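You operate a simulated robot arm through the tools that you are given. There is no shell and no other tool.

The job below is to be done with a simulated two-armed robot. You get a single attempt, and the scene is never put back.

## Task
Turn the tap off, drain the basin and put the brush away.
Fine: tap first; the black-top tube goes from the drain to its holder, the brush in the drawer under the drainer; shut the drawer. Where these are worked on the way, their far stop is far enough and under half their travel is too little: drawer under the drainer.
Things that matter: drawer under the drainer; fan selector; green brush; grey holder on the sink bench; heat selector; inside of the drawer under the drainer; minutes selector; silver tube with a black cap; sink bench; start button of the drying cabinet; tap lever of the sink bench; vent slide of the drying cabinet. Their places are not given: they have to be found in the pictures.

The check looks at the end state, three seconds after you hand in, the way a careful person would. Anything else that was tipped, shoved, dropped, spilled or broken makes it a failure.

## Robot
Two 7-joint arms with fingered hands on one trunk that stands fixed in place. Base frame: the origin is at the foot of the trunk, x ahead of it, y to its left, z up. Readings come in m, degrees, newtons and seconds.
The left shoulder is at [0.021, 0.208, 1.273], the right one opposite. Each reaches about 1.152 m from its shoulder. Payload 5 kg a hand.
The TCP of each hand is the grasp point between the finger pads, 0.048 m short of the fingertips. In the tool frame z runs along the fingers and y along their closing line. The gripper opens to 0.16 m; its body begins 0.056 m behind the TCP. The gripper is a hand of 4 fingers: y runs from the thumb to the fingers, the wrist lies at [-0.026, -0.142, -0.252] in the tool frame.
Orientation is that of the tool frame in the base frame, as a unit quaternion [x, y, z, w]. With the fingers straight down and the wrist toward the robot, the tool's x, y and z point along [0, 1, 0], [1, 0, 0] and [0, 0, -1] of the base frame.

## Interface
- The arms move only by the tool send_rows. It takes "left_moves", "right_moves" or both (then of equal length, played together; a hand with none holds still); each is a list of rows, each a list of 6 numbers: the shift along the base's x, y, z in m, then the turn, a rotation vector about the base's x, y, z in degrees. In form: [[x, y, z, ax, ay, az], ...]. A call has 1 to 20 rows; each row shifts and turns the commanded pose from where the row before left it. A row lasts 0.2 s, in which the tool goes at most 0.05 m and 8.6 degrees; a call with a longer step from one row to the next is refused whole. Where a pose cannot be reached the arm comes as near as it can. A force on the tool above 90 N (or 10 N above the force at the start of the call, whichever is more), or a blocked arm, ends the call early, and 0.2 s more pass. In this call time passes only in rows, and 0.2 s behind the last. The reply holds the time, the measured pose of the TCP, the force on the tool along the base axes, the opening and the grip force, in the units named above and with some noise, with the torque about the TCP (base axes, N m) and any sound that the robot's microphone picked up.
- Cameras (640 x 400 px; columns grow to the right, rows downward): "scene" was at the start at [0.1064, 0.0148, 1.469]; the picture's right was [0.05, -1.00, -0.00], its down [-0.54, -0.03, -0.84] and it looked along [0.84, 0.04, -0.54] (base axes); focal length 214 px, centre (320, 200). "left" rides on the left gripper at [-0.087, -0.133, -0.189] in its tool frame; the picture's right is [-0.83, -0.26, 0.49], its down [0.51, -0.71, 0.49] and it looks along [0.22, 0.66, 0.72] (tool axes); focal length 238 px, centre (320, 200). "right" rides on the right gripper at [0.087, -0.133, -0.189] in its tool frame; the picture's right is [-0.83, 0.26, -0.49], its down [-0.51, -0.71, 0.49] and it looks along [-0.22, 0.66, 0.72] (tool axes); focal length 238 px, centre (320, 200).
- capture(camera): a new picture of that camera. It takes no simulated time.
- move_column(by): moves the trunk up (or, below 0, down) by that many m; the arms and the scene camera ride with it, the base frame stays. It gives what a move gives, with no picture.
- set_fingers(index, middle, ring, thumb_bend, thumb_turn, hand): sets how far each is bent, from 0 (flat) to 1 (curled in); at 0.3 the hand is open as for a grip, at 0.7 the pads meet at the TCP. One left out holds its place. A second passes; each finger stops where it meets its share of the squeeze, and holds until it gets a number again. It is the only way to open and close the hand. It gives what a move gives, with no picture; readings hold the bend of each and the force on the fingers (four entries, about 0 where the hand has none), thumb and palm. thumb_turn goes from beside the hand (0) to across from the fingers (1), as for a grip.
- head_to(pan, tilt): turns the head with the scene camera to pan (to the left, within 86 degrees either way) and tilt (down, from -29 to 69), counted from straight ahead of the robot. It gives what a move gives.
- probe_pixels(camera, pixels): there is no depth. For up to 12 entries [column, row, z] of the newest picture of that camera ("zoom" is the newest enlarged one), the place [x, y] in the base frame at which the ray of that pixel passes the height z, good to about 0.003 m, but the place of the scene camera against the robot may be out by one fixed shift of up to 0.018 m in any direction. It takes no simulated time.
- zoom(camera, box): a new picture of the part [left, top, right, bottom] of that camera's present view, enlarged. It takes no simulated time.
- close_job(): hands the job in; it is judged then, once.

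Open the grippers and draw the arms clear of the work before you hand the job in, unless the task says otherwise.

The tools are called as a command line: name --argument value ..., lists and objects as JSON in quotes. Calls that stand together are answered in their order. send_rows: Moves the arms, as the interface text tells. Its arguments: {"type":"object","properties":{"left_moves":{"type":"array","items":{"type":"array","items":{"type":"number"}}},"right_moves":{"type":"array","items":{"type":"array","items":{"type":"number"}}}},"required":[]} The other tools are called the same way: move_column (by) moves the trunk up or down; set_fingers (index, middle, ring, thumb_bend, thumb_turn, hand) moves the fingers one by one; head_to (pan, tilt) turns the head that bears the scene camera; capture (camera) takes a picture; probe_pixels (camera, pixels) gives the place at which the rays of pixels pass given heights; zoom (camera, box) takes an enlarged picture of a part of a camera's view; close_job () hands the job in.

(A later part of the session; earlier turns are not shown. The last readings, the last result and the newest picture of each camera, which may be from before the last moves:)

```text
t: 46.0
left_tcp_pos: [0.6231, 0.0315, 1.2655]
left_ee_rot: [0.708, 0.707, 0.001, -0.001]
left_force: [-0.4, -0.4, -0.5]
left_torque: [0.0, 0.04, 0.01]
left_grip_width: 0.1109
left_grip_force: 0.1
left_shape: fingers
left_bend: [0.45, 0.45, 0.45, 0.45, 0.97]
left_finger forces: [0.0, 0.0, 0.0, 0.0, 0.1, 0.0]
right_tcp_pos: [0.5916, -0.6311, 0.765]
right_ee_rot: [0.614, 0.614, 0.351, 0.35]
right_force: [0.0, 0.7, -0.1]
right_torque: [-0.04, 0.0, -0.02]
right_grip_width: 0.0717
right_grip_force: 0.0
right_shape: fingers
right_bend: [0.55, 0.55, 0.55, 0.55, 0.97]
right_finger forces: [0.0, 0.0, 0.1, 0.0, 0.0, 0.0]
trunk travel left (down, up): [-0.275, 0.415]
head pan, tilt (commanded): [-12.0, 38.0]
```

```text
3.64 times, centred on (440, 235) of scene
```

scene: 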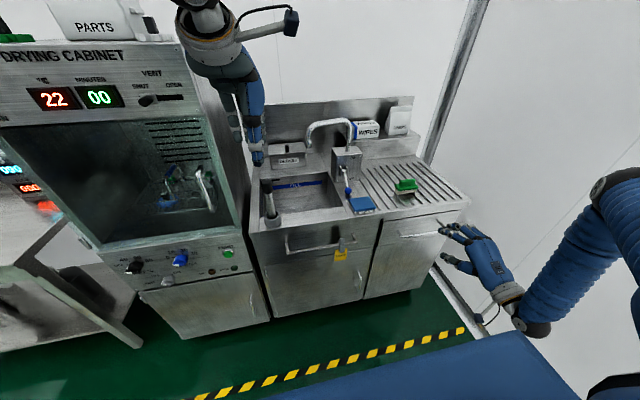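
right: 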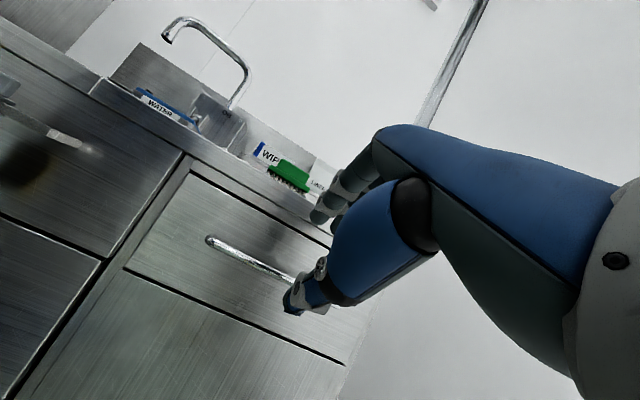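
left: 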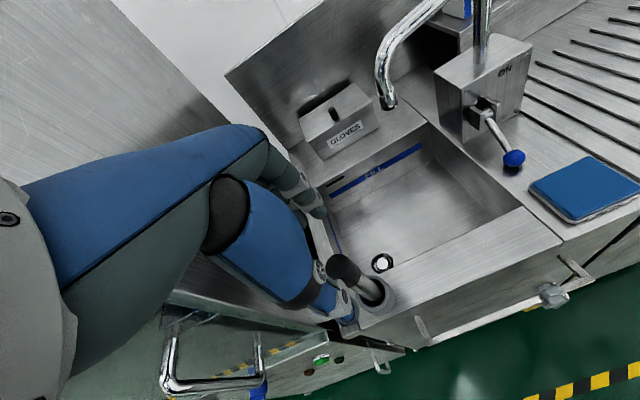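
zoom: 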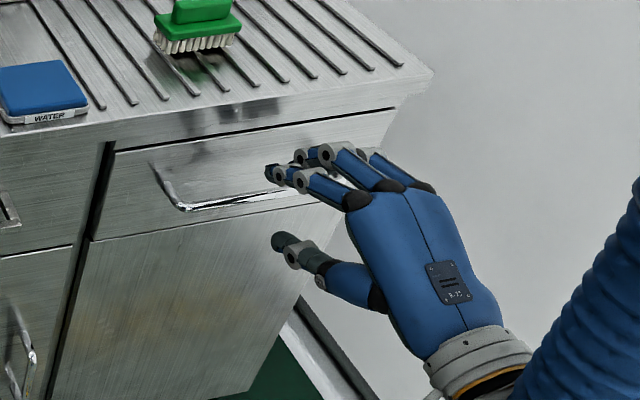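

The bar runs midway between thumb and fingers in the right view. I advance the remaining ~4 cm.

send_rows --right_moves '[[0.013, 0, -0.0065, 0, 0, 0], [0.013, 0, -0.0065, 0, 0, 0], [0.012, 0, -0.006, 0, 0, 0]]'

zoom --camera "right" --box '[230, 140, 390, 320]'

zoom --camera "scene" --box '[380, 180, 500, 290]'

```text
t: 46.8
left_tcp_pos: [0.6229, 0.0313, 1.2653]
left_ee_rot: [0.707, 0.707, -0.001, -0.001]
left_force: [0.7, 0.2, -0.1]
left_torque: [0.02, 0.01, 0.01]
left_grip_width: 0.1107
left_grip_force: 0.0
left_shape: fingers
left_bend: [0.45, 0.45, 0.45, 0.45, 0.97]
left_finger forces: [0.1, 0.0, 0.0, 0.1, 0.0, 0.1]
right_tcp_pos: [0.6302, -0.6315, 0.7472]
right_ee_rot: [0.614, 0.613, 0.351, 0.351]
right_force: [-0.2, 0.5, 0.2]
right_torque: [-0.01, 0.02, 0.01]
right_grip_width: 0.0715
right_grip_force: 0.2
right_shape: fingers
right_bend: [0.55, 0.55, 0.55, 0.55, 0.97]
right_finger forces: [0.0, 0.1, 0.0, 0.1, 0.0, 0.0]
trunk travel left (down, up): [-0.275, 0.415]
head pan, tilt (commanded): [-12.0, 38.0]
```

```text
2.22 times, centred on (310, 230) of right
```

zoom: 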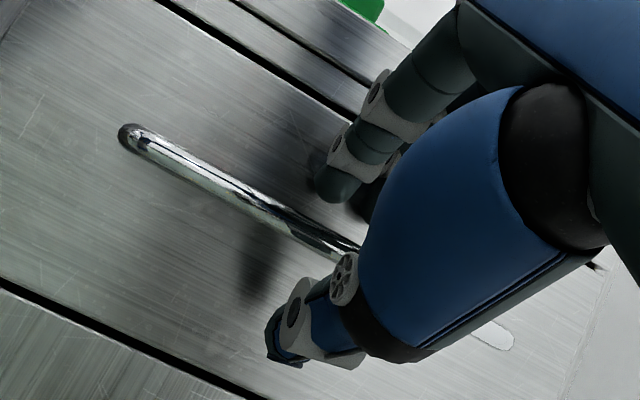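

```text
3.64 times, centred on (440, 235) of scene
```

zoom: 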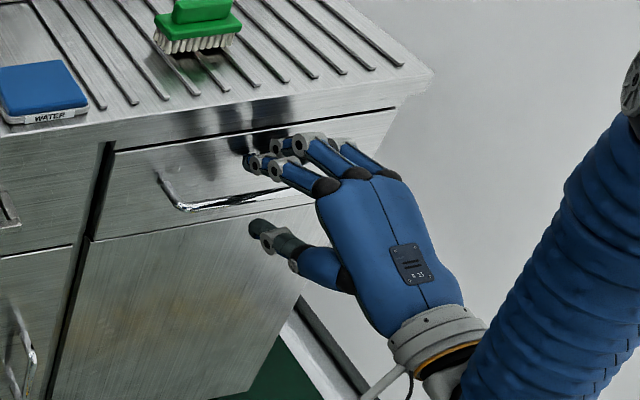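

Fingers are over the bar near the face with no contact force. I close the hand on the bar.

set_fingers --hand "right" --index 0.8 --middle 0.8 --ring 0.8 --thumb_bend 0.75

zoom --camera "right" --box '[230, 140, 390, 320]'

zoom --camera "scene" --box '[380, 180, 500, 290]'

```text
t: 47.8
left_tcp_pos: [0.6225, 0.032, 1.2664]
left_ee_rot: [0.708, 0.707, 0.001, 0.001]
left_force: [-0.4, 0.1, -0.5]
left_torque: [0.0, 0.0, 0.0]
left_grip_width: 0.1111
left_grip_force: 0.1
left_shape: fingers
left_bend: [0.45, 0.45, 0.45, 0.45, 0.97]
left_finger forces: [0.0, 0.1, 0.0, 0.1, 0.0, 0.0]
right_tcp_pos: [0.6298, -0.6311, 0.7487]
right_ee_rot: [0.614, 0.613, 0.351, 0.352]
right_force: [2.1, -5.0, 11.3]
right_torque: [-0.73, -0.26, 0.44]
right_grip_width: 0.0188
right_grip_force: 26.4
right_shape: fingers
right_bend: [0.71, 0.68, 0.69, 0.69, 0.97]
right_finger forces: [10.5, 10.9, 11.5, 0.0, 19.6, 0.1]
trunk travel left (down, up): [-0.275, 0.415]
head pan, tilt (commanded): [-12.0, 38.0]
```

```text
2.22 times, centred on (310, 230) of right
```

zoom: 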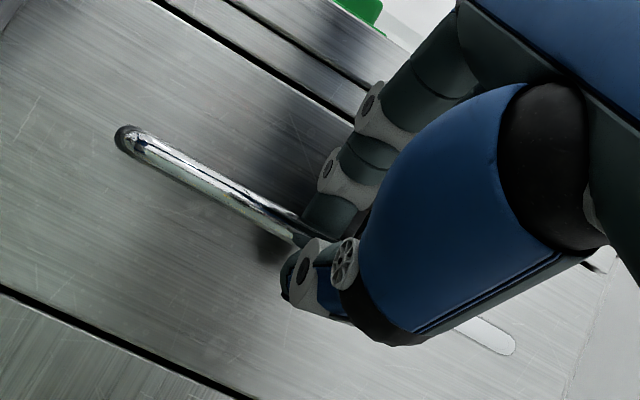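

```text
3.64 times, centred on (440, 235) of scene
```

zoom: 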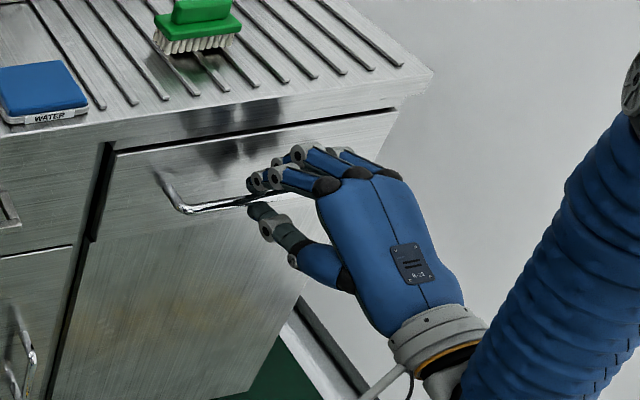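

All fingers and the thumb grip the bar. I pull toward the robot gently at first.

send_rows --right_moves '[[-0.01, 0, 0, 0, 0, 0], [-0.015, 0, 0, 0, 0, 0], [-0.02, 0, 0, 0, 0, 0]]'

zoom --camera "scene" --box '[360, 170, 520, 300]'

```text
t: 48.6
left_tcp_pos: [0.6217, 0.0328, 1.2661]
left_ee_rot: [0.707, 0.708, 0.001, 0.001]
left_force: [-1.2, -0.2, -0.1]
left_torque: [-0.01, -0.06, 0.0]
left_grip_width: 0.1113
left_grip_force: 0.1
left_shape: fingers
left_bend: [0.45, 0.45, 0.45, 0.45, 0.97]
left_finger forces: [0.0, 0.1, 0.0, 0.1, 0.0, 0.0]
right_tcp_pos: [0.5834, -0.6305, 0.7477]
right_ee_rot: [0.614, 0.614, 0.351, 0.351]
right_force: [-2.4, -8.9, 15.0]
right_torque: [-0.87, -0.27, 0.29]
right_grip_width: 0.0186
right_grip_force: 27.1
right_shape: fingers
right_bend: [0.71, 0.68, 0.71, 0.69, 0.97]
right_finger forces: [10.8, 11.4, 12.3, 0.0, 19.9, 0.0]
trunk travel left (down, up): [-0.275, 0.415]
head pan, tilt (commanded): [-12.0, 38.0]
```

```text
3.08 times, centred on (440, 235) of scene
```

zoom: 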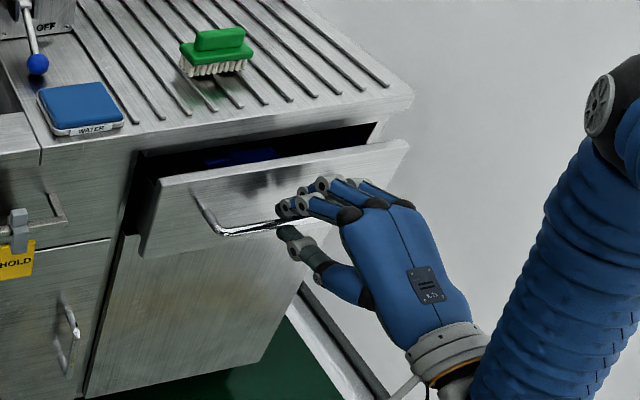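

The drawer follows easily (4.5 cm open). I keep pulling another 10 cm.

send_rows --right_moves '[[-0.02, 0, 0, 0, 0, 0], [-0.02, 0, 0, 0, 0, 0], [-0.02, 0, 0, 0, 0, 0], [-0.02, 0, 0, 0, 0, 0], [-0.02, 0, 0, 0, 0, 0]]'

zoom --camera "scene" --box '[360, 170, 520, 300]'

capture --camera "scene"

```text
t: 49.8
left_tcp_pos: [0.621, 0.0328, 1.2673]
left_ee_rot: [0.707, 0.708, 0.0, 0.0]
left_force: [-0.4, -0.2, -0.8]
left_torque: [-0.01, -0.08, 0.01]
left_grip_width: 0.1112
left_grip_force: 0.1
left_shape: fingers
left_bend: [0.45, 0.45, 0.45, 0.45, 0.97]
left_finger forces: [0.0, 0.1, 0.0, 0.0, 0.1, 0.0]
right_tcp_pos: [0.4811, -0.6322, 0.7464]
right_ee_rot: [0.614, 0.614, 0.35, 0.35]
right_force: [-1.3, -5.1, 14.3]
right_torque: [-0.85, -0.19, 0.34]
right_grip_width: 0.0186
right_grip_force: 26.2
right_shape: fingers
right_bend: [0.71, 0.68, 0.71, 0.69, 0.97]
right_finger forces: [10.0, 10.8, 12.1, 0.1, 20.1, 0.0]
trunk travel left (down, up): [-0.275, 0.415]
head pan, tilt (commanded): [-12.0, 38.0]
```

```text
3.08 times, centred on (440, 235) of scene
```

zoom: 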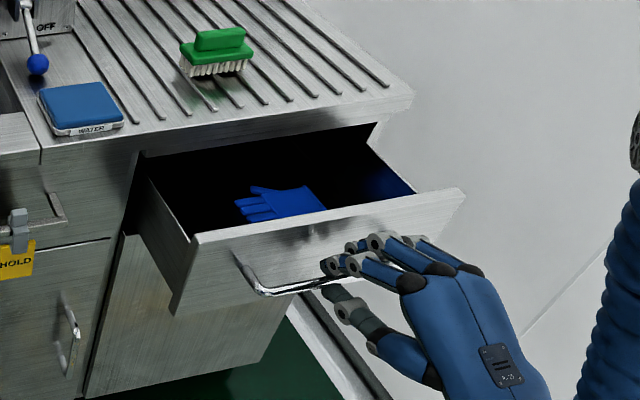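

```text
taken
```

scene: 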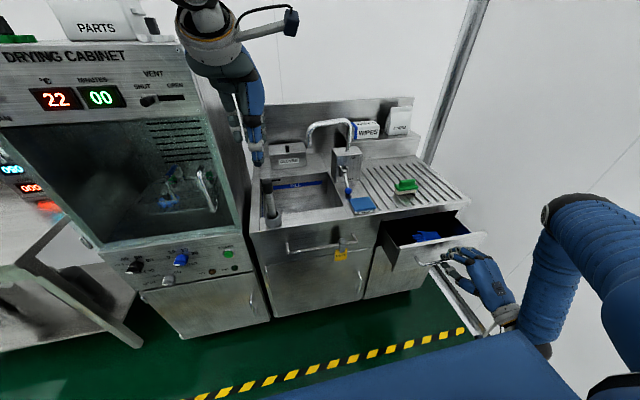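

A blue glove lies inside the drawer near its front; the brush should go beside it. I keep pulling to open further toward the stop.

send_rows --right_moves '[[-0.015, 0, 0, 0, 0, 0], [-0.015, 0, 0, 0, 0, 0], [-0.015, 0, 0, 0, 0, 0], [-0.015, 0, 0, 0, 0, 0]]'

capture --camera "scene"

```text
t: 50.8
left_tcp_pos: [0.6207, 0.0312, 1.2667]
left_ee_rot: [0.707, 0.707, 0.0, 0.0]
left_force: [0.6, -0.5, 0.0]
left_torque: [-0.01, -0.04, 0.0]
left_grip_width: 0.1112
left_grip_force: 0.0
left_shape: fingers
left_bend: [0.45, 0.45, 0.45, 0.45, 0.97]
left_finger forces: [0.0, 0.0, 0.0, 0.0, 0.0, 0.0]
right_tcp_pos: [0.4239, -0.6312, 0.7482]
right_ee_rot: [0.614, 0.614, 0.35, 0.351]
right_force: [-0.6, -6.9, 13.7]
right_torque: [-0.84, -0.23, 0.27]
right_grip_width: 0.0187
right_grip_force: 25.8
right_shape: fingers
right_bend: [0.71, 0.68, 0.71, 0.69, 0.97]
right_finger forces: [10.0, 10.7, 11.9, 0.0, 20.0, 0.1]
trunk travel left (down, up): [-0.275, 0.415]
head pan, tilt (commanded): [-12.0, 38.0]
```

```text
taken
```

scene: 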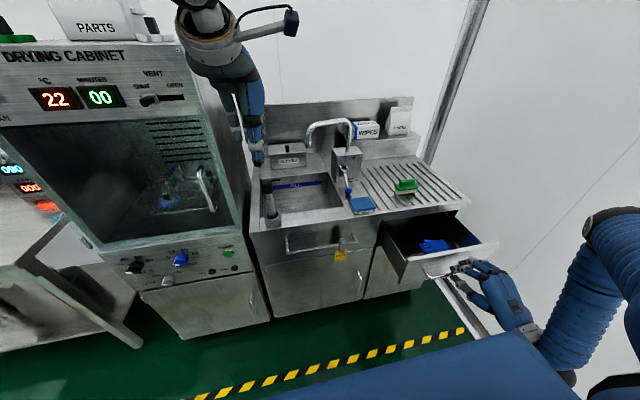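

The drawer is about 0.2 m open and still moves freely. I pull a bit more to find its stop.

send_rows --right_moves '[[-0.015, 0, 0, 0, 0, 0], [-0.015, 0, 0, 0, 0, 0], [-0.015, 0, 0, 0, 0, 0]]'

capture --camera "scene"

```text
t: 51.6
left_tcp_pos: [0.6207, 0.0317, 1.2668]
left_ee_rot: [0.707, 0.707, 0.001, 0.001]
left_force: [0.5, 0.5, 0.7]
left_torque: [0.01, -0.06, -0.02]
left_grip_width: 0.1114
left_grip_force: 0.1
left_shape: fingers
left_bend: [0.45, 0.45, 0.45, 0.45, 0.97]
left_finger forces: [0.1, 0.0, 0.0, 0.0, 0.0, 0.1]
right_tcp_pos: [0.3795, -0.6313, 0.7478]
right_ee_rot: [0.614, 0.613, 0.35, 0.352]
right_force: [-0.8, -10.2, 16.7]
right_torque: [-0.94, -0.34, 0.17]
right_grip_width: 0.0186
right_grip_force: 26.9
right_shape: fingers
right_bend: [0.71, 0.68, 0.71, 0.69, 0.97]
right_finger forces: [10.7, 11.3, 13.1, 0.0, 18.8, 0.0]
trunk travel left (down, up): [-0.275, 0.415]
head pan, tilt (commanded): [-12.0, 38.0]
```

```text
taken
```

scene: 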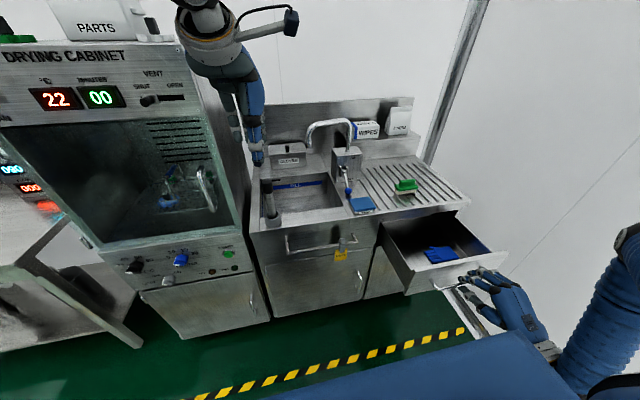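

Open 0.25 m and still free. I pull another 4.5 cm, watching for the stop.

send_rows --right_moves '[[-0.015, 0, 0, 0, 0, 0], [-0.015, 0, 0, 0, 0, 0], [-0.015, 0, 0, 0, 0, 0]]'

capture --camera "scene"

```text
t: 52.4
left_tcp_pos: [0.6213, 0.032, 1.2675]
left_ee_rot: [0.707, 0.707, 0.0, 0.001]
left_force: [-1.0, 0.7, 0.4]
left_torque: [0.01, -0.05, 0.02]
left_grip_width: 0.1108
left_grip_force: 0.1
left_shape: fingers
left_bend: [0.45, 0.45, 0.45, 0.45, 0.97]
left_finger forces: [0.0, 0.1, 0.0, 0.1, 0.0, 0.0]
right_tcp_pos: [0.333, -0.6299, 0.7482]
right_ee_rot: [0.614, 0.613, 0.351, 0.352]
right_force: [-0.5, -16.6, 20.5]
right_torque: [-1.08, -0.45, -0.07]
right_grip_width: 0.0182
right_grip_force: 27.1
right_shape: fingers
right_bend: [0.71, 0.68, 0.71, 0.69, 0.97]
right_finger forces: [11.3, 11.7, 13.8, 0.1, 18.3, 0.0]
trunk travel left (down, up): [-0.275, 0.415]
head pan, tilt (commanded): [-12.0, 38.0]
```

```text
taken
```

scene: 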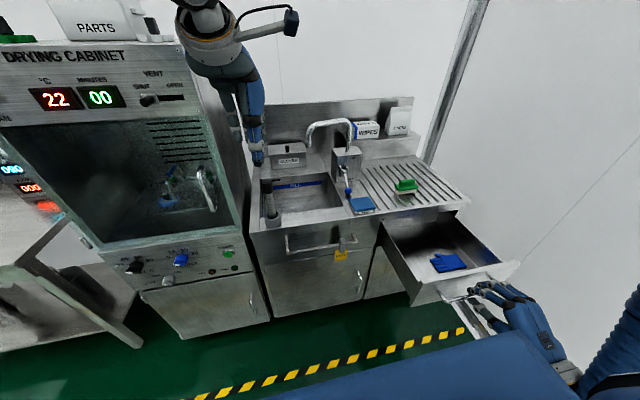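

The drawer is about 0.30 m open, well over half. I open the hand and back off along the finger direction.

set_fingers --hand "right" --index 0.5 --middle 0.5 --ring 0.5 --thumb_bend 0.45

zoom --camera "scene" --box '[380, 210, 560, 340]'

capture --camera "right"

```text
t: 53.4
left_tcp_pos: [0.6222, 0.0319, 1.2672]
left_ee_rot: [0.707, 0.707, 0.0, 0.0]
left_force: [0.3, -0.4, -0.5]
left_torque: [-0.02, 0.0, -0.01]
left_grip_width: 0.111
left_grip_force: 0.1
left_shape: fingers
left_bend: [0.45, 0.45, 0.45, 0.45, 0.97]
left_finger forces: [0.1, 0.0, 0.0, 0.1, 0.0, 0.0]
right_tcp_pos: [0.3346, -0.6306, 0.7481]
right_ee_rot: [0.614, 0.613, 0.351, 0.351]
right_force: [1.3, -0.1, 0.7]
right_torque: [0.03, 0.0, -0.01]
right_grip_width: 0.1009
right_grip_force: 0.0
right_shape: fingers
right_bend: [0.5, 0.5, 0.5, 0.45, 0.98]
right_finger forces: [0.1, 0.0, 0.1, 0.0, 0.0, 0.1]
trunk travel left (down, up): [-0.275, 0.415]
head pan, tilt (commanded): [-12.0, 38.0]
```

```text
3.08 times, centred on (470, 275) of scene
```

zoom: 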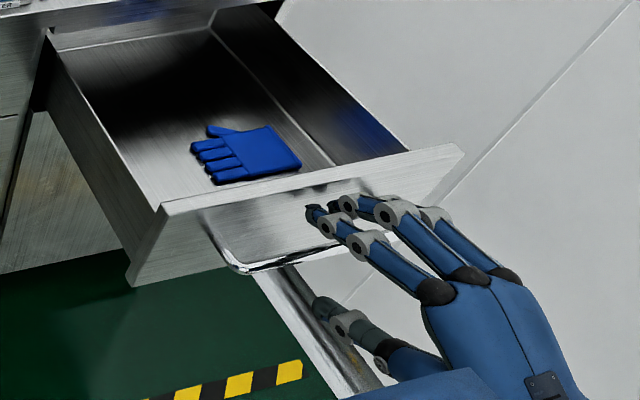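

```text
taken
```

right: 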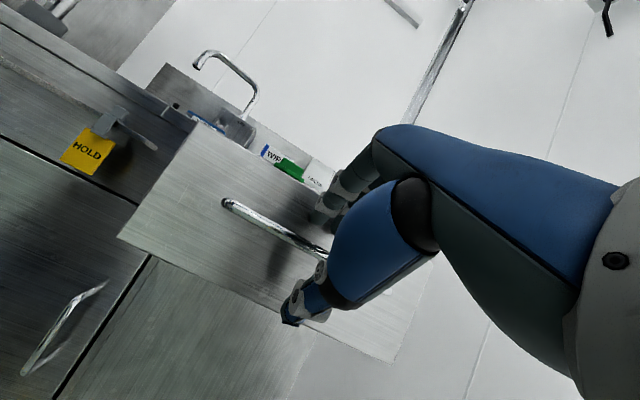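

The hand is free of the bar. I retreat backwards 5.5 cm, then rise straight up.

send_rows --right_moves '[[-0.015, 0, 0.006, 0, 0, 0], [-0.02, 0, 0.01, 0, 0, 0], [-0.02, 0, 0.01, 0, 0, 0], [0, 0, 0.04, 0, 0, 0], [0, 0, 0.04, 0, 0, 0], [0, 0, 0.04, 0, 0, 0], [0, 0, 0.04, 0, 0, 0], [0, 0, 0.04, 0, 0, 0]]'

capture --camera "scene"

```text
t: 55.4
left_tcp_pos: [0.6221, 0.0306, 1.2651]
left_ee_rot: [0.707, 0.707, 0.001, 0.001]
left_force: [-0.6, 0.2, 0.2]
left_torque: [0.07, -0.03, 0.05]
left_grip_width: 0.1112
left_grip_force: 0.0
left_shape: fingers
left_bend: [0.45, 0.45, 0.45, 0.45, 0.97]
left_finger forces: [0.0, 0.1, 0.1, 0.0, 0.1, 0.1]
right_tcp_pos: [0.1879, -0.6306, 0.913]
right_ee_rot: [0.657, 0.656, 0.263, 0.261]
right_force: [0.1, -0.4, 0.3]
right_torque: [0.0, -0.04, 0.03]
right_grip_width: 0.1011
right_grip_force: 0.1
right_shape: fingers
right_bend: [0.5, 0.5, 0.5, 0.45, 0.98]
right_finger forces: [0.1, 0.0, 0.1, 0.1, 0.1, 0.0]
trunk travel left (down, up): [-0.275, 0.415]
head pan, tilt (commanded): [-12.0, 38.0]
stopped in row 8 (right hand): the arm was blocked; the commanded pose is now the measured one
```

```text
taken
```

scene: 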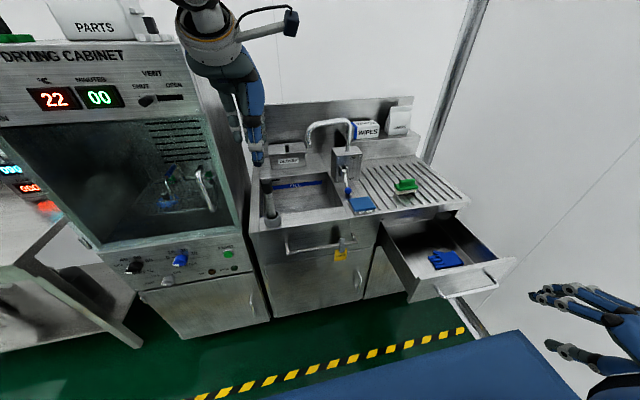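

The arm ran against its limits near the body (no contact force), and now sits at (0.188,-0.631,0.913). I move it forward-up while turning the fingers back down.

send_rows --right_moves '[[0.02, 0, 0.03, 0, 0, 0], [0.025, 0, 0.03, 0, 5, 0], [0.03, 0, 0.03, 0, 6, 0], [0.03, 0, 0.03, 0, 6, 0], [0.03, 0, 0.03, 0, 7, 0], [0.03, 0, 0.03, 0, 7, 0], [0.03, 0, 0.02, 0, 7, 0], [0.03, 0, 0, 0, 5.7, 0]]'

capture --camera "right"

capture --camera "scene"

```text
t: 57.2
left_tcp_pos: [0.6256, 0.0326, 1.2649]
left_ee_rot: [0.707, 0.707, -0.001, -0.001]
left_force: [1.2, -0.1, -0.1]
left_torque: [-0.07, 0.09, -0.04]
left_grip_width: 0.1112
left_grip_force: 0.0
left_shape: fingers
left_bend: [0.45, 0.45, 0.45, 0.45, 0.97]
left_finger forces: [0.1, 0.0, 0.1, 0.1, 0.0, 0.1]
right_tcp_pos: [0.4153, -0.6302, 1.112]
right_ee_rot: [0.707, 0.707, -0.003, -0.001]
right_force: [0.3, -0.2, -0.4]
right_torque: [-0.02, 0.03, 0.05]
right_grip_width: 0.1011
right_grip_force: 0.2
right_shape: fingers
right_bend: [0.5, 0.5, 0.5, 0.45, 0.98]
right_finger forces: [0.0, 0.1, 0.0, 0.1, 0.0, 0.0]
trunk travel left (down, up): [-0.275, 0.415]
head pan, tilt (commanded): [-12.0, 38.0]
```

```text
taken
```

right: 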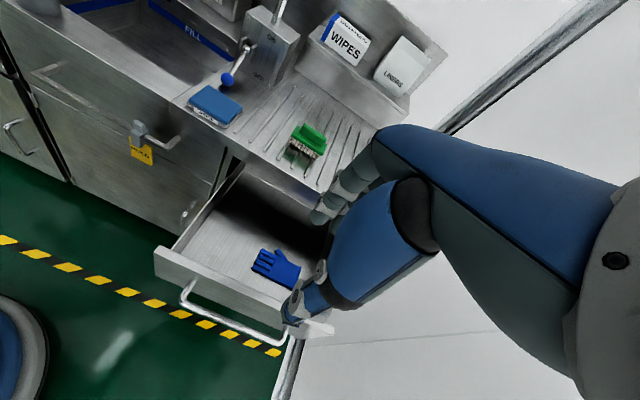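

```text
taken
```

scene: 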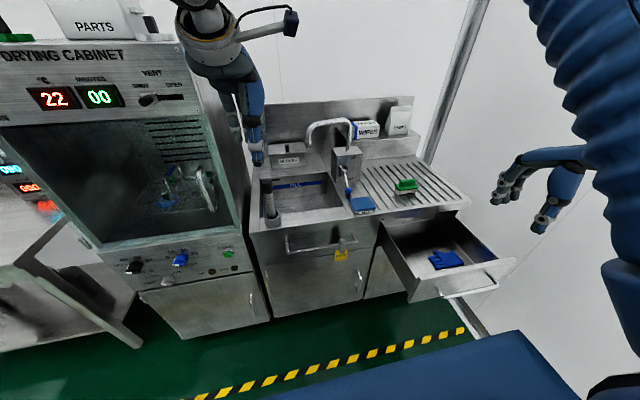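

The fingers point down again at (0.415,-0.630,1.112). I zoom on drawer interior and brush from both cameras.

zoom --camera "right" --box '[150, 100, 350, 330]'

zoom --camera "scene" --box '[370, 160, 530, 310]'

```text
1.74 times, centred on (250, 215) of right
```

zoom: 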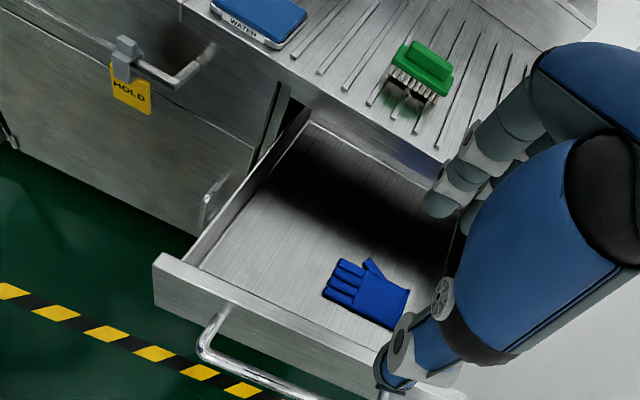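

```text
2.67 times, centred on (450, 235) of scene
```

zoom: 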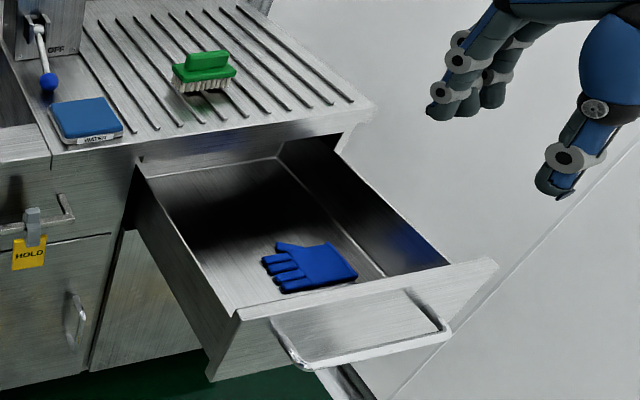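

I probe the glove's thumb tip, floor corners and brush ends in both views to get the drawer floor height and free space.

probe_pixels --camera "right" --pixels '[[277.6, 249.5, 0.65], [277.6, 249.5, 0.7], [243.1, 171.9, 0.65], [243.1, 171.9, 0.7], [181, 254, 0.65], [181, 254, 0.7], [251.7, 267.9, 0.67], [300.6, 286.8, 0.67], [296, 133.5, 0.9], [296, 133.5, 0.93], [325.5, 149.5, 0.9], [325.5, 149.5, 0.93]]'

probe_pixels --camera "scene" --pixels '[[433.9, 251.9, 0.65], [433.9, 251.9, 0.7], [386.3, 226.8, 0.65], [386.3, 226.8, 0.7], [429.4, 258.2, 0.67], [464, 262, 0.67], [434.3, 205.8, 0.67], [474, 262.6, 0.67], [399.6, 182, 0.92], [418, 181.5, 0.92]]'

```text
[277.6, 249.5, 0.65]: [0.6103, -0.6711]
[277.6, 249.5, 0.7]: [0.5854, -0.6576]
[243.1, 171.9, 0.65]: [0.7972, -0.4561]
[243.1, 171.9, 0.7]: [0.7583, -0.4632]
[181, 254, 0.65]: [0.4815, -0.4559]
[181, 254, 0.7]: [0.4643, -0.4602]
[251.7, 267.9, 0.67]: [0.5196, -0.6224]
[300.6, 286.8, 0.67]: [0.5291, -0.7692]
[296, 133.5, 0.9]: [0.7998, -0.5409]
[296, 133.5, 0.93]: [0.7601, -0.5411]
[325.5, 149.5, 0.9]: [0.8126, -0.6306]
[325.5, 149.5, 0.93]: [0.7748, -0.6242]
```

```text
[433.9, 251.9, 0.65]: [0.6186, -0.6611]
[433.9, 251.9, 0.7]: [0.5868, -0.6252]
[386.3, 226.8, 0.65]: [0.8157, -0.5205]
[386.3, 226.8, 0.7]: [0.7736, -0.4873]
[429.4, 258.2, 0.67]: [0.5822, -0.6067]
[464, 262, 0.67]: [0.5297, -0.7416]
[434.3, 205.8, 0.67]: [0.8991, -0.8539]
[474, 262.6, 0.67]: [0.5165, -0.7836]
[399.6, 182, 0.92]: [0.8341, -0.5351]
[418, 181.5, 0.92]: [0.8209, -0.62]
```

Floor is at z≈0.645 spanning x 0.48–0.80, y −0.456…−0.79; the glove occupies y −0.62…−0.77, leaving the left part free (target about (0.585,−0.535)). Now I bring the right hand near the brush for a close look.

send_rows --right_moves '[[0.04, 0.006, 0.01, 0, 0, 0], [0.04, 0.006, 0.01, 0, 0, 0], [0.04, 0.006, 0.01, 0, 0, 0], [0.04, 0.006, 0, 0, 0, 0], [0.04, 0.006, 0, 0, 0, 0], [0.04, 0.006, 0, 0, 0, 0], [0.03, 0.006, 0, 0, 0, 0], [0.03, 0.005, 0, 0, 0, 0]]'

capture --camera "right"

zoom --camera "right" --box '[260, 190, 400, 320]'

zoom --camera "scene" --box '[370, 150, 450, 220]'

```text
t: 59.0
left_tcp_pos: [0.625, 0.032, 1.2658]
left_ee_rot: [0.707, 0.707, 0.0, -0.001]
left_force: [0.8, -0.1, -1.1]
left_torque: [-0.03, 0.05, 0.0]
left_grip_width: 0.111
left_grip_force: 0.1
left_shape: fingers
left_bend: [0.45, 0.45, 0.45, 0.45, 0.97]
left_finger forces: [0.0, 0.0, 0.0, 0.0, 0.0, 0.0]
right_tcp_pos: [0.7145, -0.5834, 1.1421]
right_ee_rot: [0.708, 0.706, -0.001, -0.002]
right_force: [-0.3, -0.8, -0.7]
right_torque: [0.0, 0.03, 0.0]
right_grip_width: 0.1016
right_grip_force: 0.1
right_shape: fingers
right_bend: [0.5, 0.5, 0.5, 0.45, 0.98]
right_finger forces: [0.1, 0.1, 0.0, 0.0, 0.0, 0.0]
trunk travel left (down, up): [-0.275, 0.415]
head pan, tilt (commanded): [-12.0, 38.0]
```

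```text
taken
```

right: 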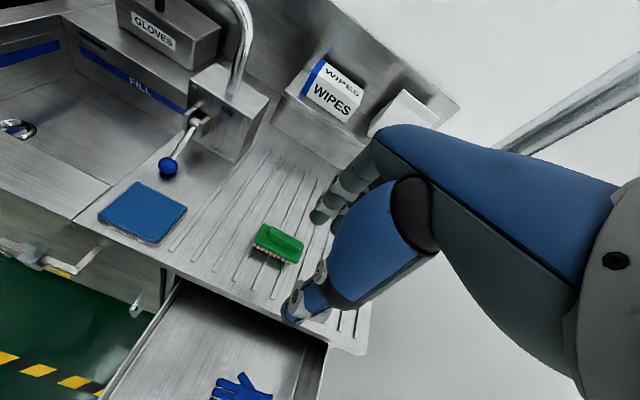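

```text
3.08 times, centred on (330, 255) of right
```

zoom: 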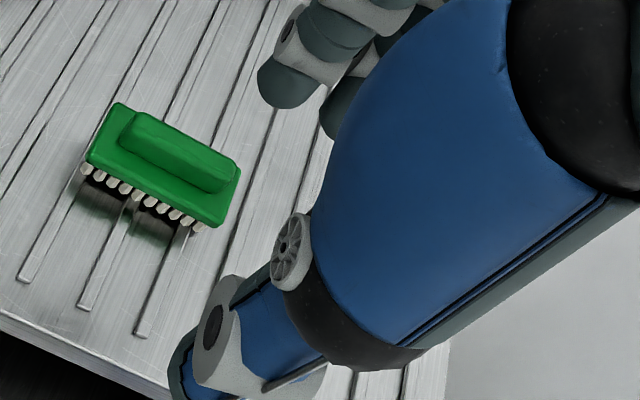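

```text
5.71 times, centred on (410, 185) of scene
```

zoom: 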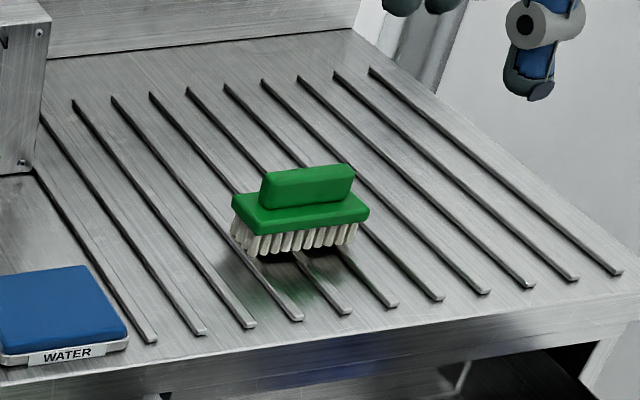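

The brush is clear in both views: rib on top centred at (284.5,238.8) right and (407.7,181.5) scene. I probe rib centre and ends.

probe_pixels --camera "right" --pixels '[[284.5, 238.8, 0.9], [284.5, 238.8, 0.92], [267.3, 230.6, 0.915], [300.8, 245.9, 0.915], [257.6, 236, 0.89], [298, 258, 0.89]]'

probe_pixels --camera "scene" --pixels '[[407.7, 181.5, 0.9], [407.7, 181.5, 0.92], [400.5, 183, 0.915], [415.5, 180.5, 0.915]]'

```text
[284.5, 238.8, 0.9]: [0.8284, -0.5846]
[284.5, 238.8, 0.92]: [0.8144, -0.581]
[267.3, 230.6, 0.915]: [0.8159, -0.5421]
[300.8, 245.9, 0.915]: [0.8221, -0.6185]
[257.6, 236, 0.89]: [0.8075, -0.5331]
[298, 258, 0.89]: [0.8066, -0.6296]
```

```text
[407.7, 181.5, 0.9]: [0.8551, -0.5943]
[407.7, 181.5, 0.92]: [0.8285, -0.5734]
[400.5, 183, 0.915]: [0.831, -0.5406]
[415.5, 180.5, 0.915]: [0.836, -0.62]
```

Rib top is at (0.815,-0.582,0.918), nearly along y (about 4° turned). I set the opening to 0.09 m and move above the brush, turning the hand 4°.

set_fingers --hand "right" --index 0.5 --middle 0.5 --ring 0.5 --thumb_bend 0.5

send_rows --right_moves '[[0.025, 0, -0.025, 0, 0, 1], [0.025, 0.0005, -0.025, 0, 0, 1], [0.025, 0.0005, -0.025, 0, 0, 1], [0.026, 0.0005, -0.025, 0, 0, 1], [0, 0, -0.03, 0, 0, 0], [0, 0, -0.012, 0, 0, 0]]'

capture --camera "right"

zoom --camera "right" --box '[260, 170, 400, 320]'

zoom --camera "scene" --box '[360, 120, 460, 220]'

```text
t: 60.0
left_tcp_pos: [0.6235, 0.0331, 1.2669]
left_ee_rot: [0.707, 0.708, 0.001, 0.0]
left_force: [0.1, 0.0, -0.3]
left_torque: [0.03, 0.01, -0.02]
left_grip_width: 0.1113
left_grip_force: 0.0
left_shape: fingers
left_bend: [0.45, 0.45, 0.45, 0.45, 0.97]
left_finger forces: [0.1, 0.1, 0.0, 0.1, 0.1, 0.1]
right_tcp_pos: [0.713, -0.5832, 1.1436]
right_ee_rot: [0.707, 0.708, -0.001, -0.001]
right_force: [-0.8, 0.6, 0.5]
right_torque: [0.01, -0.04, -0.01]
right_grip_width: 0.0917
right_grip_force: 0.1
right_shape: fingers
right_bend: [0.5, 0.5, 0.5, 0.5, 0.98]
right_finger forces: [0.1, 0.1, 0.0, 0.0, 0.0, 0.0]
trunk travel left (down, up): [-0.275, 0.415]
head pan, tilt (commanded): [-12.0, 38.0]
```

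```text
t: 61.4
left_tcp_pos: [0.6227, 0.0317, 1.2671]
left_ee_rot: [0.707, 0.707, 0.0, 0.0]
left_force: [0.1, 0.1, 0.5]
left_torque: [0.03, 0.08, -0.01]
left_grip_width: 0.1114
left_grip_force: 0.0
left_shape: fingers
left_bend: [0.45, 0.45, 0.45, 0.45, 0.97]
left_finger forces: [0.1, 0.0, 0.1, 0.0, 0.0, 0.1]
right_tcp_pos: [0.8162, -0.5818, 1.0019]
right_ee_rot: [0.682, 0.731, -0.001, -0.001]
right_force: [0.2, 0.1, 0.4]
right_torque: [-0.03, 0.04, 0.01]
right_grip_width: 0.0915
right_grip_force: 0.0
right_shape: fingers
right_bend: [0.5, 0.5, 0.5, 0.5, 0.98]
right_finger forces: [0.0, 0.0, 0.1, 0.0, 0.0, 0.0]
trunk travel left (down, up): [-0.275, 0.415]
head pan, tilt (commanded): [-12.0, 38.0]
```

```text
taken
```

right: 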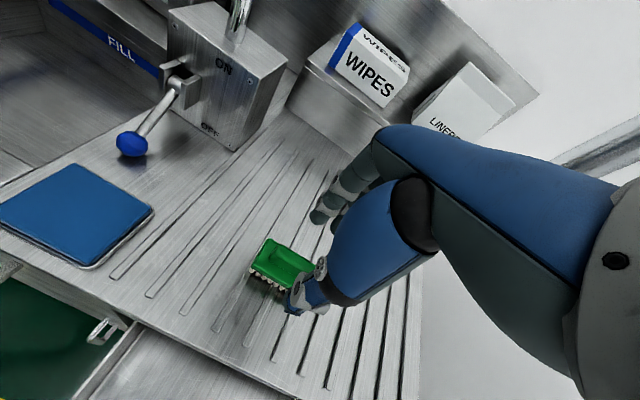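

```text
2.67 times, centred on (330, 245) of right
```

zoom: 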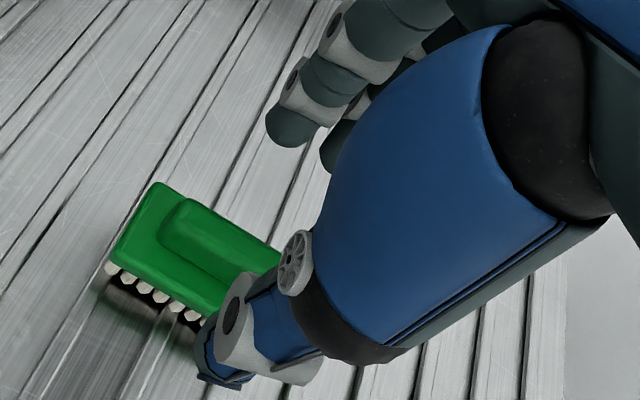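

```text
4.00 times, centred on (410, 170) of scene
```

zoom: 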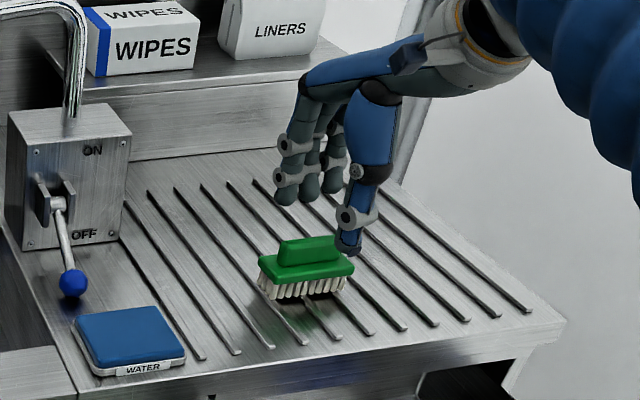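

The rib's centre line lies within ~3 mm of the projected grasp point in the right view. I descend 5 cm and check.

send_rows --right_moves '[[0.002, 0, -0.02, 0, 0, 0], [0, 0, -0.02, 0, 0, 0], [0, 0, -0.01, 0, 0, 0]]'

zoom --camera "right" --box '[260, 170, 400, 320]'

zoom --camera "scene" --box '[360, 120, 460, 220]'

```text
t: 62.2
left_tcp_pos: [0.6229, 0.0326, 1.2654]
left_ee_rot: [0.707, 0.707, 0.0, 0.0]
left_force: [-0.6, -0.3, -0.5]
left_torque: [-0.02, -0.03, 0.0]
left_grip_width: 0.1113
left_grip_force: 0.0
left_shape: fingers
left_bend: [0.45, 0.45, 0.45, 0.45, 0.97]
left_finger forces: [0.0, 0.0, 0.1, 0.0, 0.0, 0.0]
right_tcp_pos: [0.8181, -0.5829, 0.9528]
right_ee_rot: [0.682, 0.731, -0.001, -0.001]
right_force: [0.6, -0.1, -0.2]
right_torque: [-0.01, 0.05, -0.01]
right_grip_width: 0.0913
right_grip_force: 0.0
right_shape: fingers
right_bend: [0.5, 0.5, 0.5, 0.5, 0.98]
right_finger forces: [0.0, 0.0, 0.1, 0.0, 0.1, 0.0]
trunk travel left (down, up): [-0.275, 0.415]
head pan, tilt (commanded): [-12.0, 38.0]
```

```text
2.67 times, centred on (330, 245) of right
```

zoom: 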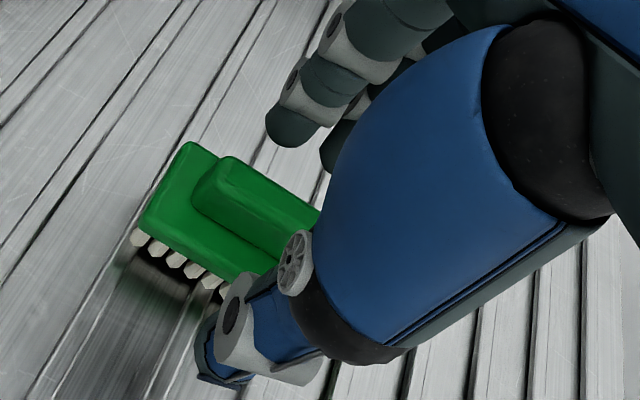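

```text
4.00 times, centred on (410, 170) of scene
```

zoom: 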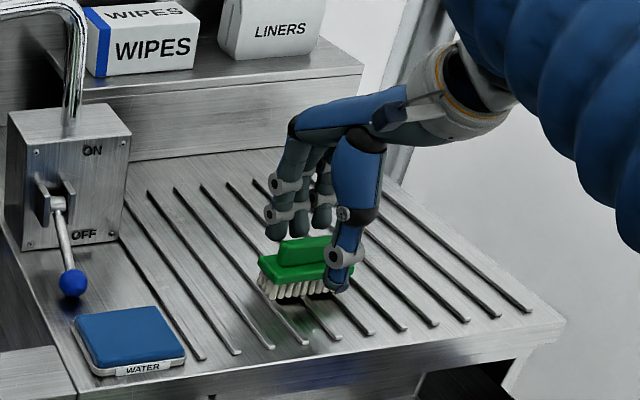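

Alignment holds (rib top near (285,218) in the zoom as predicted). I descend the last 12 mm and close the fingers on the rib.

send_rows --right_moves '[[0, 0, -0.006, 0, 0, 0], [0, 0, -0.006, 0, 0, 0]]'

set_fingers --hand "right" --index 0.75 --middle 0.75 --ring 0.75 --thumb_bend 0.75

zoom --camera "right" --box '[260, 170, 400, 320]'

zoom --camera "scene" --box '[360, 120, 460, 220]'

```text
t: 62.8
left_tcp_pos: [0.6234, 0.0316, 1.2666]
left_ee_rot: [0.707, 0.707, 0.0, 0.0]
left_force: [0.7, 0.7, 0.3]
left_torque: [-0.01, 0.01, 0.02]
left_grip_width: 0.1111
left_grip_force: 0.1
left_shape: fingers
left_bend: [0.45, 0.45, 0.45, 0.45, 0.97]
left_finger forces: [0.0, 0.0, 0.0, 0.0, 0.1, 0.0]
right_tcp_pos: [0.8167, -0.5836, 0.9413]
right_ee_rot: [0.681, 0.732, -0.001, 0.0]
right_force: [-0.1, 0.4, 0.7]
right_torque: [-0.03, 0.03, 0.01]
right_grip_width: 0.0915
right_grip_force: 0.1
right_shape: fingers
right_bend: [0.5, 0.5, 0.5, 0.5, 0.98]
right_finger forces: [0.0, 0.0, 0.0, 0.1, 0.1, 0.0]
trunk travel left (down, up): [-0.275, 0.415]
head pan, tilt (commanded): [-12.0, 38.0]
```

```text
t: 63.8
left_tcp_pos: [0.6237, 0.032, 1.2659]
left_ee_rot: [0.707, 0.707, 0.0, 0.0]
left_force: [-0.3, 0.1, 0.2]
left_torque: [-0.04, -0.02, 0.04]
left_grip_width: 0.1112
left_grip_force: 0.0
left_shape: fingers
left_bend: [0.45, 0.45, 0.45, 0.45, 0.97]
left_finger forces: [0.1, 0.0, 0.0, 0.0, 0.1, 0.0]
right_tcp_pos: [0.8168, -0.5821, 0.9389]
right_ee_rot: [0.682, 0.731, -0.001, -0.001]
right_force: [-0.5, 0.7, 0.1]
right_torque: [0.09, 0.03, -0.03]
right_grip_width: 0.0509
right_grip_force: 25.9
right_shape: fingers
right_bend: [0.6, 0.65, 0.75, 0.62, 0.95]
right_finger forces: [14.6, 11.5, 0.0, 0.0, 25.9, 0.1]
trunk travel left (down, up): [-0.275, 0.415]
head pan, tilt (commanded): [-12.0, 38.0]
```

```text
2.67 times, centred on (330, 245) of right
```

zoom: 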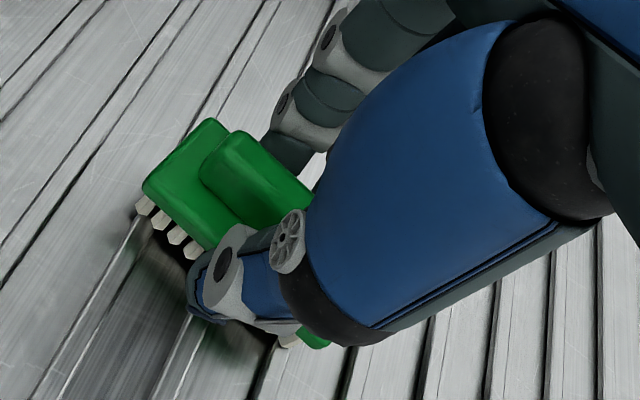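

```text
4.00 times, centred on (410, 170) of scene
```

zoom: 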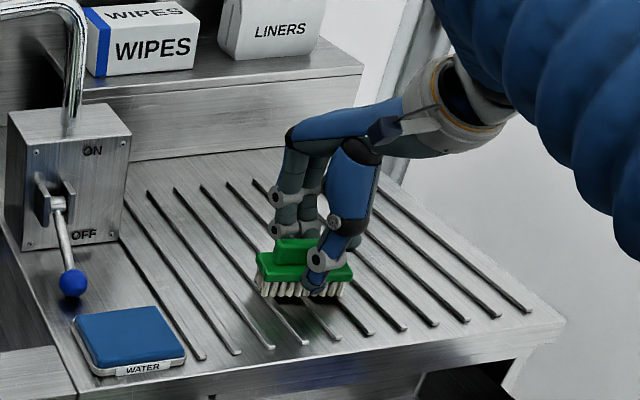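

The tips hold the brush at about 0.05 m width (index and middle against thumb, 26 N); it turned slightly in the grip. I lift gently and check.

send_rows --right_moves '[[0, 0, 0.01, 0, 0, 0], [0, 0, 0.015, 0, 0, 0], [0, 0, 0.02, 0, 0, 0]]'

zoom --camera "right" --box '[260, 170, 400, 320]'

zoom --camera "scene" --box '[360, 120, 460, 220]'

```text
t: 64.6
left_tcp_pos: [0.6219, 0.0332, 1.2666]
left_ee_rot: [0.707, 0.707, 0.0, 0.0]
left_force: [-1.1, -0.3, 0.0]
left_torque: [-0.03, -0.07, -0.01]
left_grip_width: 0.1112
left_grip_force: 0.1
left_shape: fingers
left_bend: [0.45, 0.45, 0.45, 0.45, 0.97]
left_finger forces: [0.0, 0.1, 0.0, 0.0, 0.0, 0.0]
right_tcp_pos: [0.816, -0.5827, 0.9849]
right_ee_rot: [0.681, 0.732, -0.001, -0.002]
right_force: [-0.6, 0.8, -1.3]
right_torque: [-0.01, -0.09, -0.03]
right_grip_width: 0.051
right_grip_force: 26.3
right_shape: fingers
right_bend: [0.6, 0.65, 0.75, 0.62, 0.95]
right_finger forces: [14.3, 11.6, 0.0, 0.1, 25.9, 0.0]
trunk travel left (down, up): [-0.275, 0.415]
head pan, tilt (commanded): [-12.0, 38.0]
```

```text
2.67 times, centred on (330, 245) of right
```

zoom: 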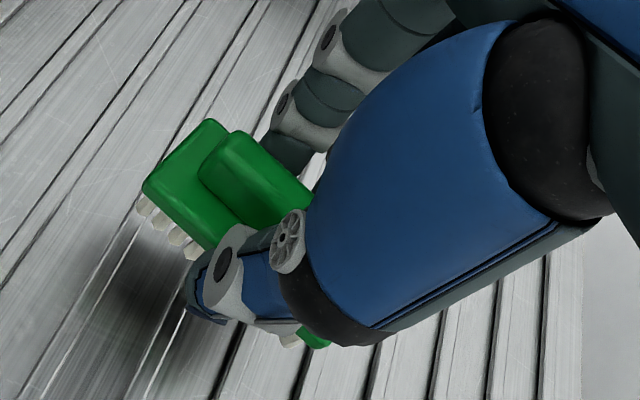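

```text
4.00 times, centred on (410, 170) of scene
```

zoom: 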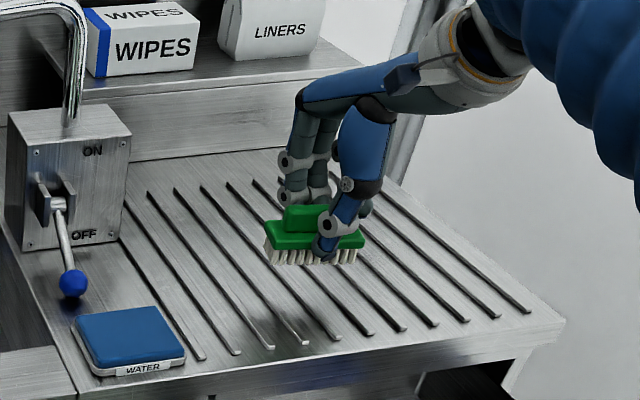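

The brush is lifted level. I raise it further and carry it back over the open drawer's left part.

send_rows --right_moves '[[0, 0, 0.03, 0, 0, 0], [0, 0, 0.03, 0, 0, 0], [-0.03, 0.006, 0.01, 0, 0, 0], [-0.035, 0.007, 0, 0, 0, 0], [-0.035, 0.007, 0, 0, 0, 0], [-0.035, 0.007, 0, 0, 0, 0], [-0.035, 0.007, 0, 0, 0, 0], [-0.035, 0.007, 0, 0, 0, 0], [-0.035, 0.006, 0, 0, 0, 0]]'

capture --camera "right"

capture --camera "scene"

zoom --camera "scene" --box '[370, 170, 530, 300]'

```text
t: 66.6
left_tcp_pos: [0.6221, 0.033, 1.2678]
left_ee_rot: [0.707, 0.708, 0.001, 0.0]
left_force: [-0.6, 0.4, 0.5]
left_torque: [0.07, -0.08, 0.03]
left_grip_width: 0.1112
left_grip_force: 0.1
left_shape: fingers
left_bend: [0.45, 0.45, 0.45, 0.45, 0.97]
left_finger forces: [0.0, 0.1, 0.0, 0.0, 0.0, 0.0]
right_tcp_pos: [0.5752, -0.5338, 1.0549]
right_ee_rot: [0.682, 0.731, 0.0, -0.001]
right_force: [-0.5, -0.5, -0.7]
right_torque: [-0.06, -0.04, 0.0]
right_grip_width: 0.0512
right_grip_force: 26.1
right_shape: fingers
right_bend: [0.6, 0.65, 0.75, 0.62, 0.95]
right_finger forces: [13.9, 11.6, 0.0, 0.0, 25.6, 0.0]
trunk travel left (down, up): [-0.275, 0.415]
head pan, tilt (commanded): [-12.0, 38.0]
```

```text
taken
```

right: 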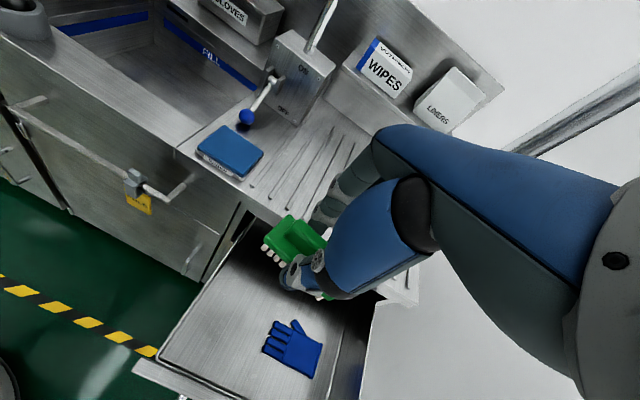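

```text
taken
```

scene: 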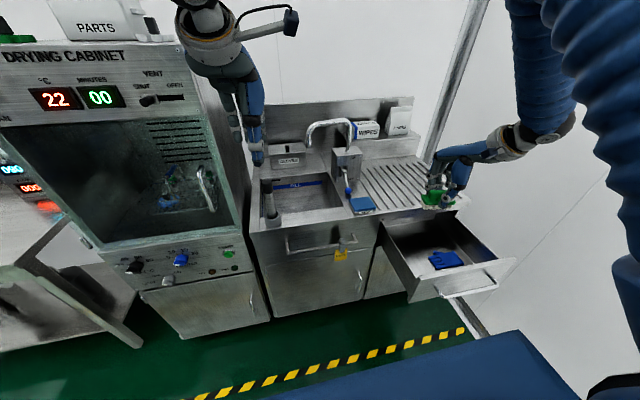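

```text
3.08 times, centred on (450, 235) of scene
```

zoom: 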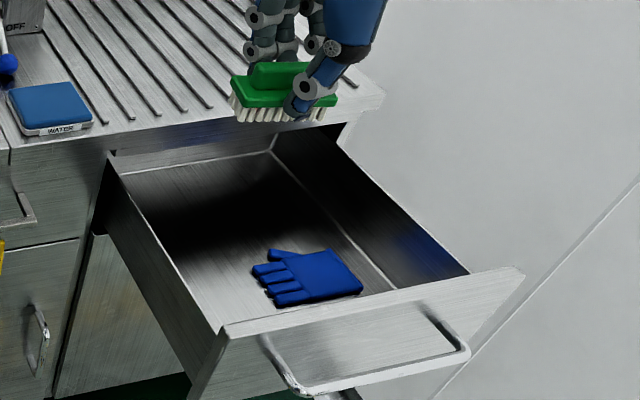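

I take a closer look at the drawer interior from the right hand camera to place the brush between left wall and glove.

zoom --camera "right" --box '[130, 200, 390, 400]'

probe_pixels --camera "right" --pixels '[[262, 350, 0.65], [295, 321, 0.65], [308, 378, 0.65], [322, 347, 0.65], [163, 363, 0.65], [245, 235, 0.65], [215, 282, 0.65], [330, 400, 0.65], [157, 352, 0.81], [215, 290, 0.81], [140, 362, 0.81]]'

```text
2.00 times, centred on (260, 300) of right
```

zoom: 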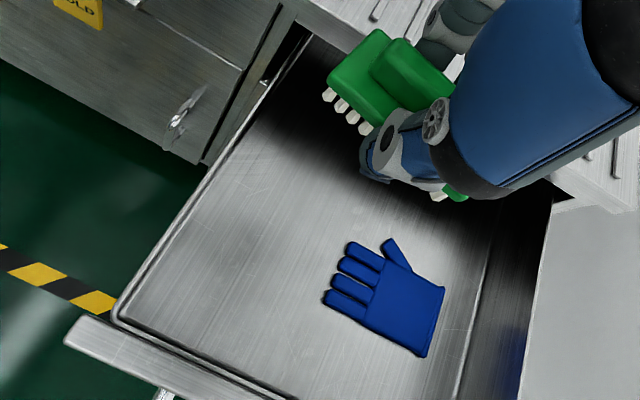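

```text
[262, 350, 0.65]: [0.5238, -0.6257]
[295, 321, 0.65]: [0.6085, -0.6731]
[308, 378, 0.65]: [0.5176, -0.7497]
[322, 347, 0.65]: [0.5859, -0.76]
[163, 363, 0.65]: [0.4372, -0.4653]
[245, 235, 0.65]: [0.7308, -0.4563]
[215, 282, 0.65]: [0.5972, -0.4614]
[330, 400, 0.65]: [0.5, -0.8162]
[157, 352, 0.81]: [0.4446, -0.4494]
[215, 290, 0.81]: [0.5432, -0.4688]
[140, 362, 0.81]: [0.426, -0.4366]
```

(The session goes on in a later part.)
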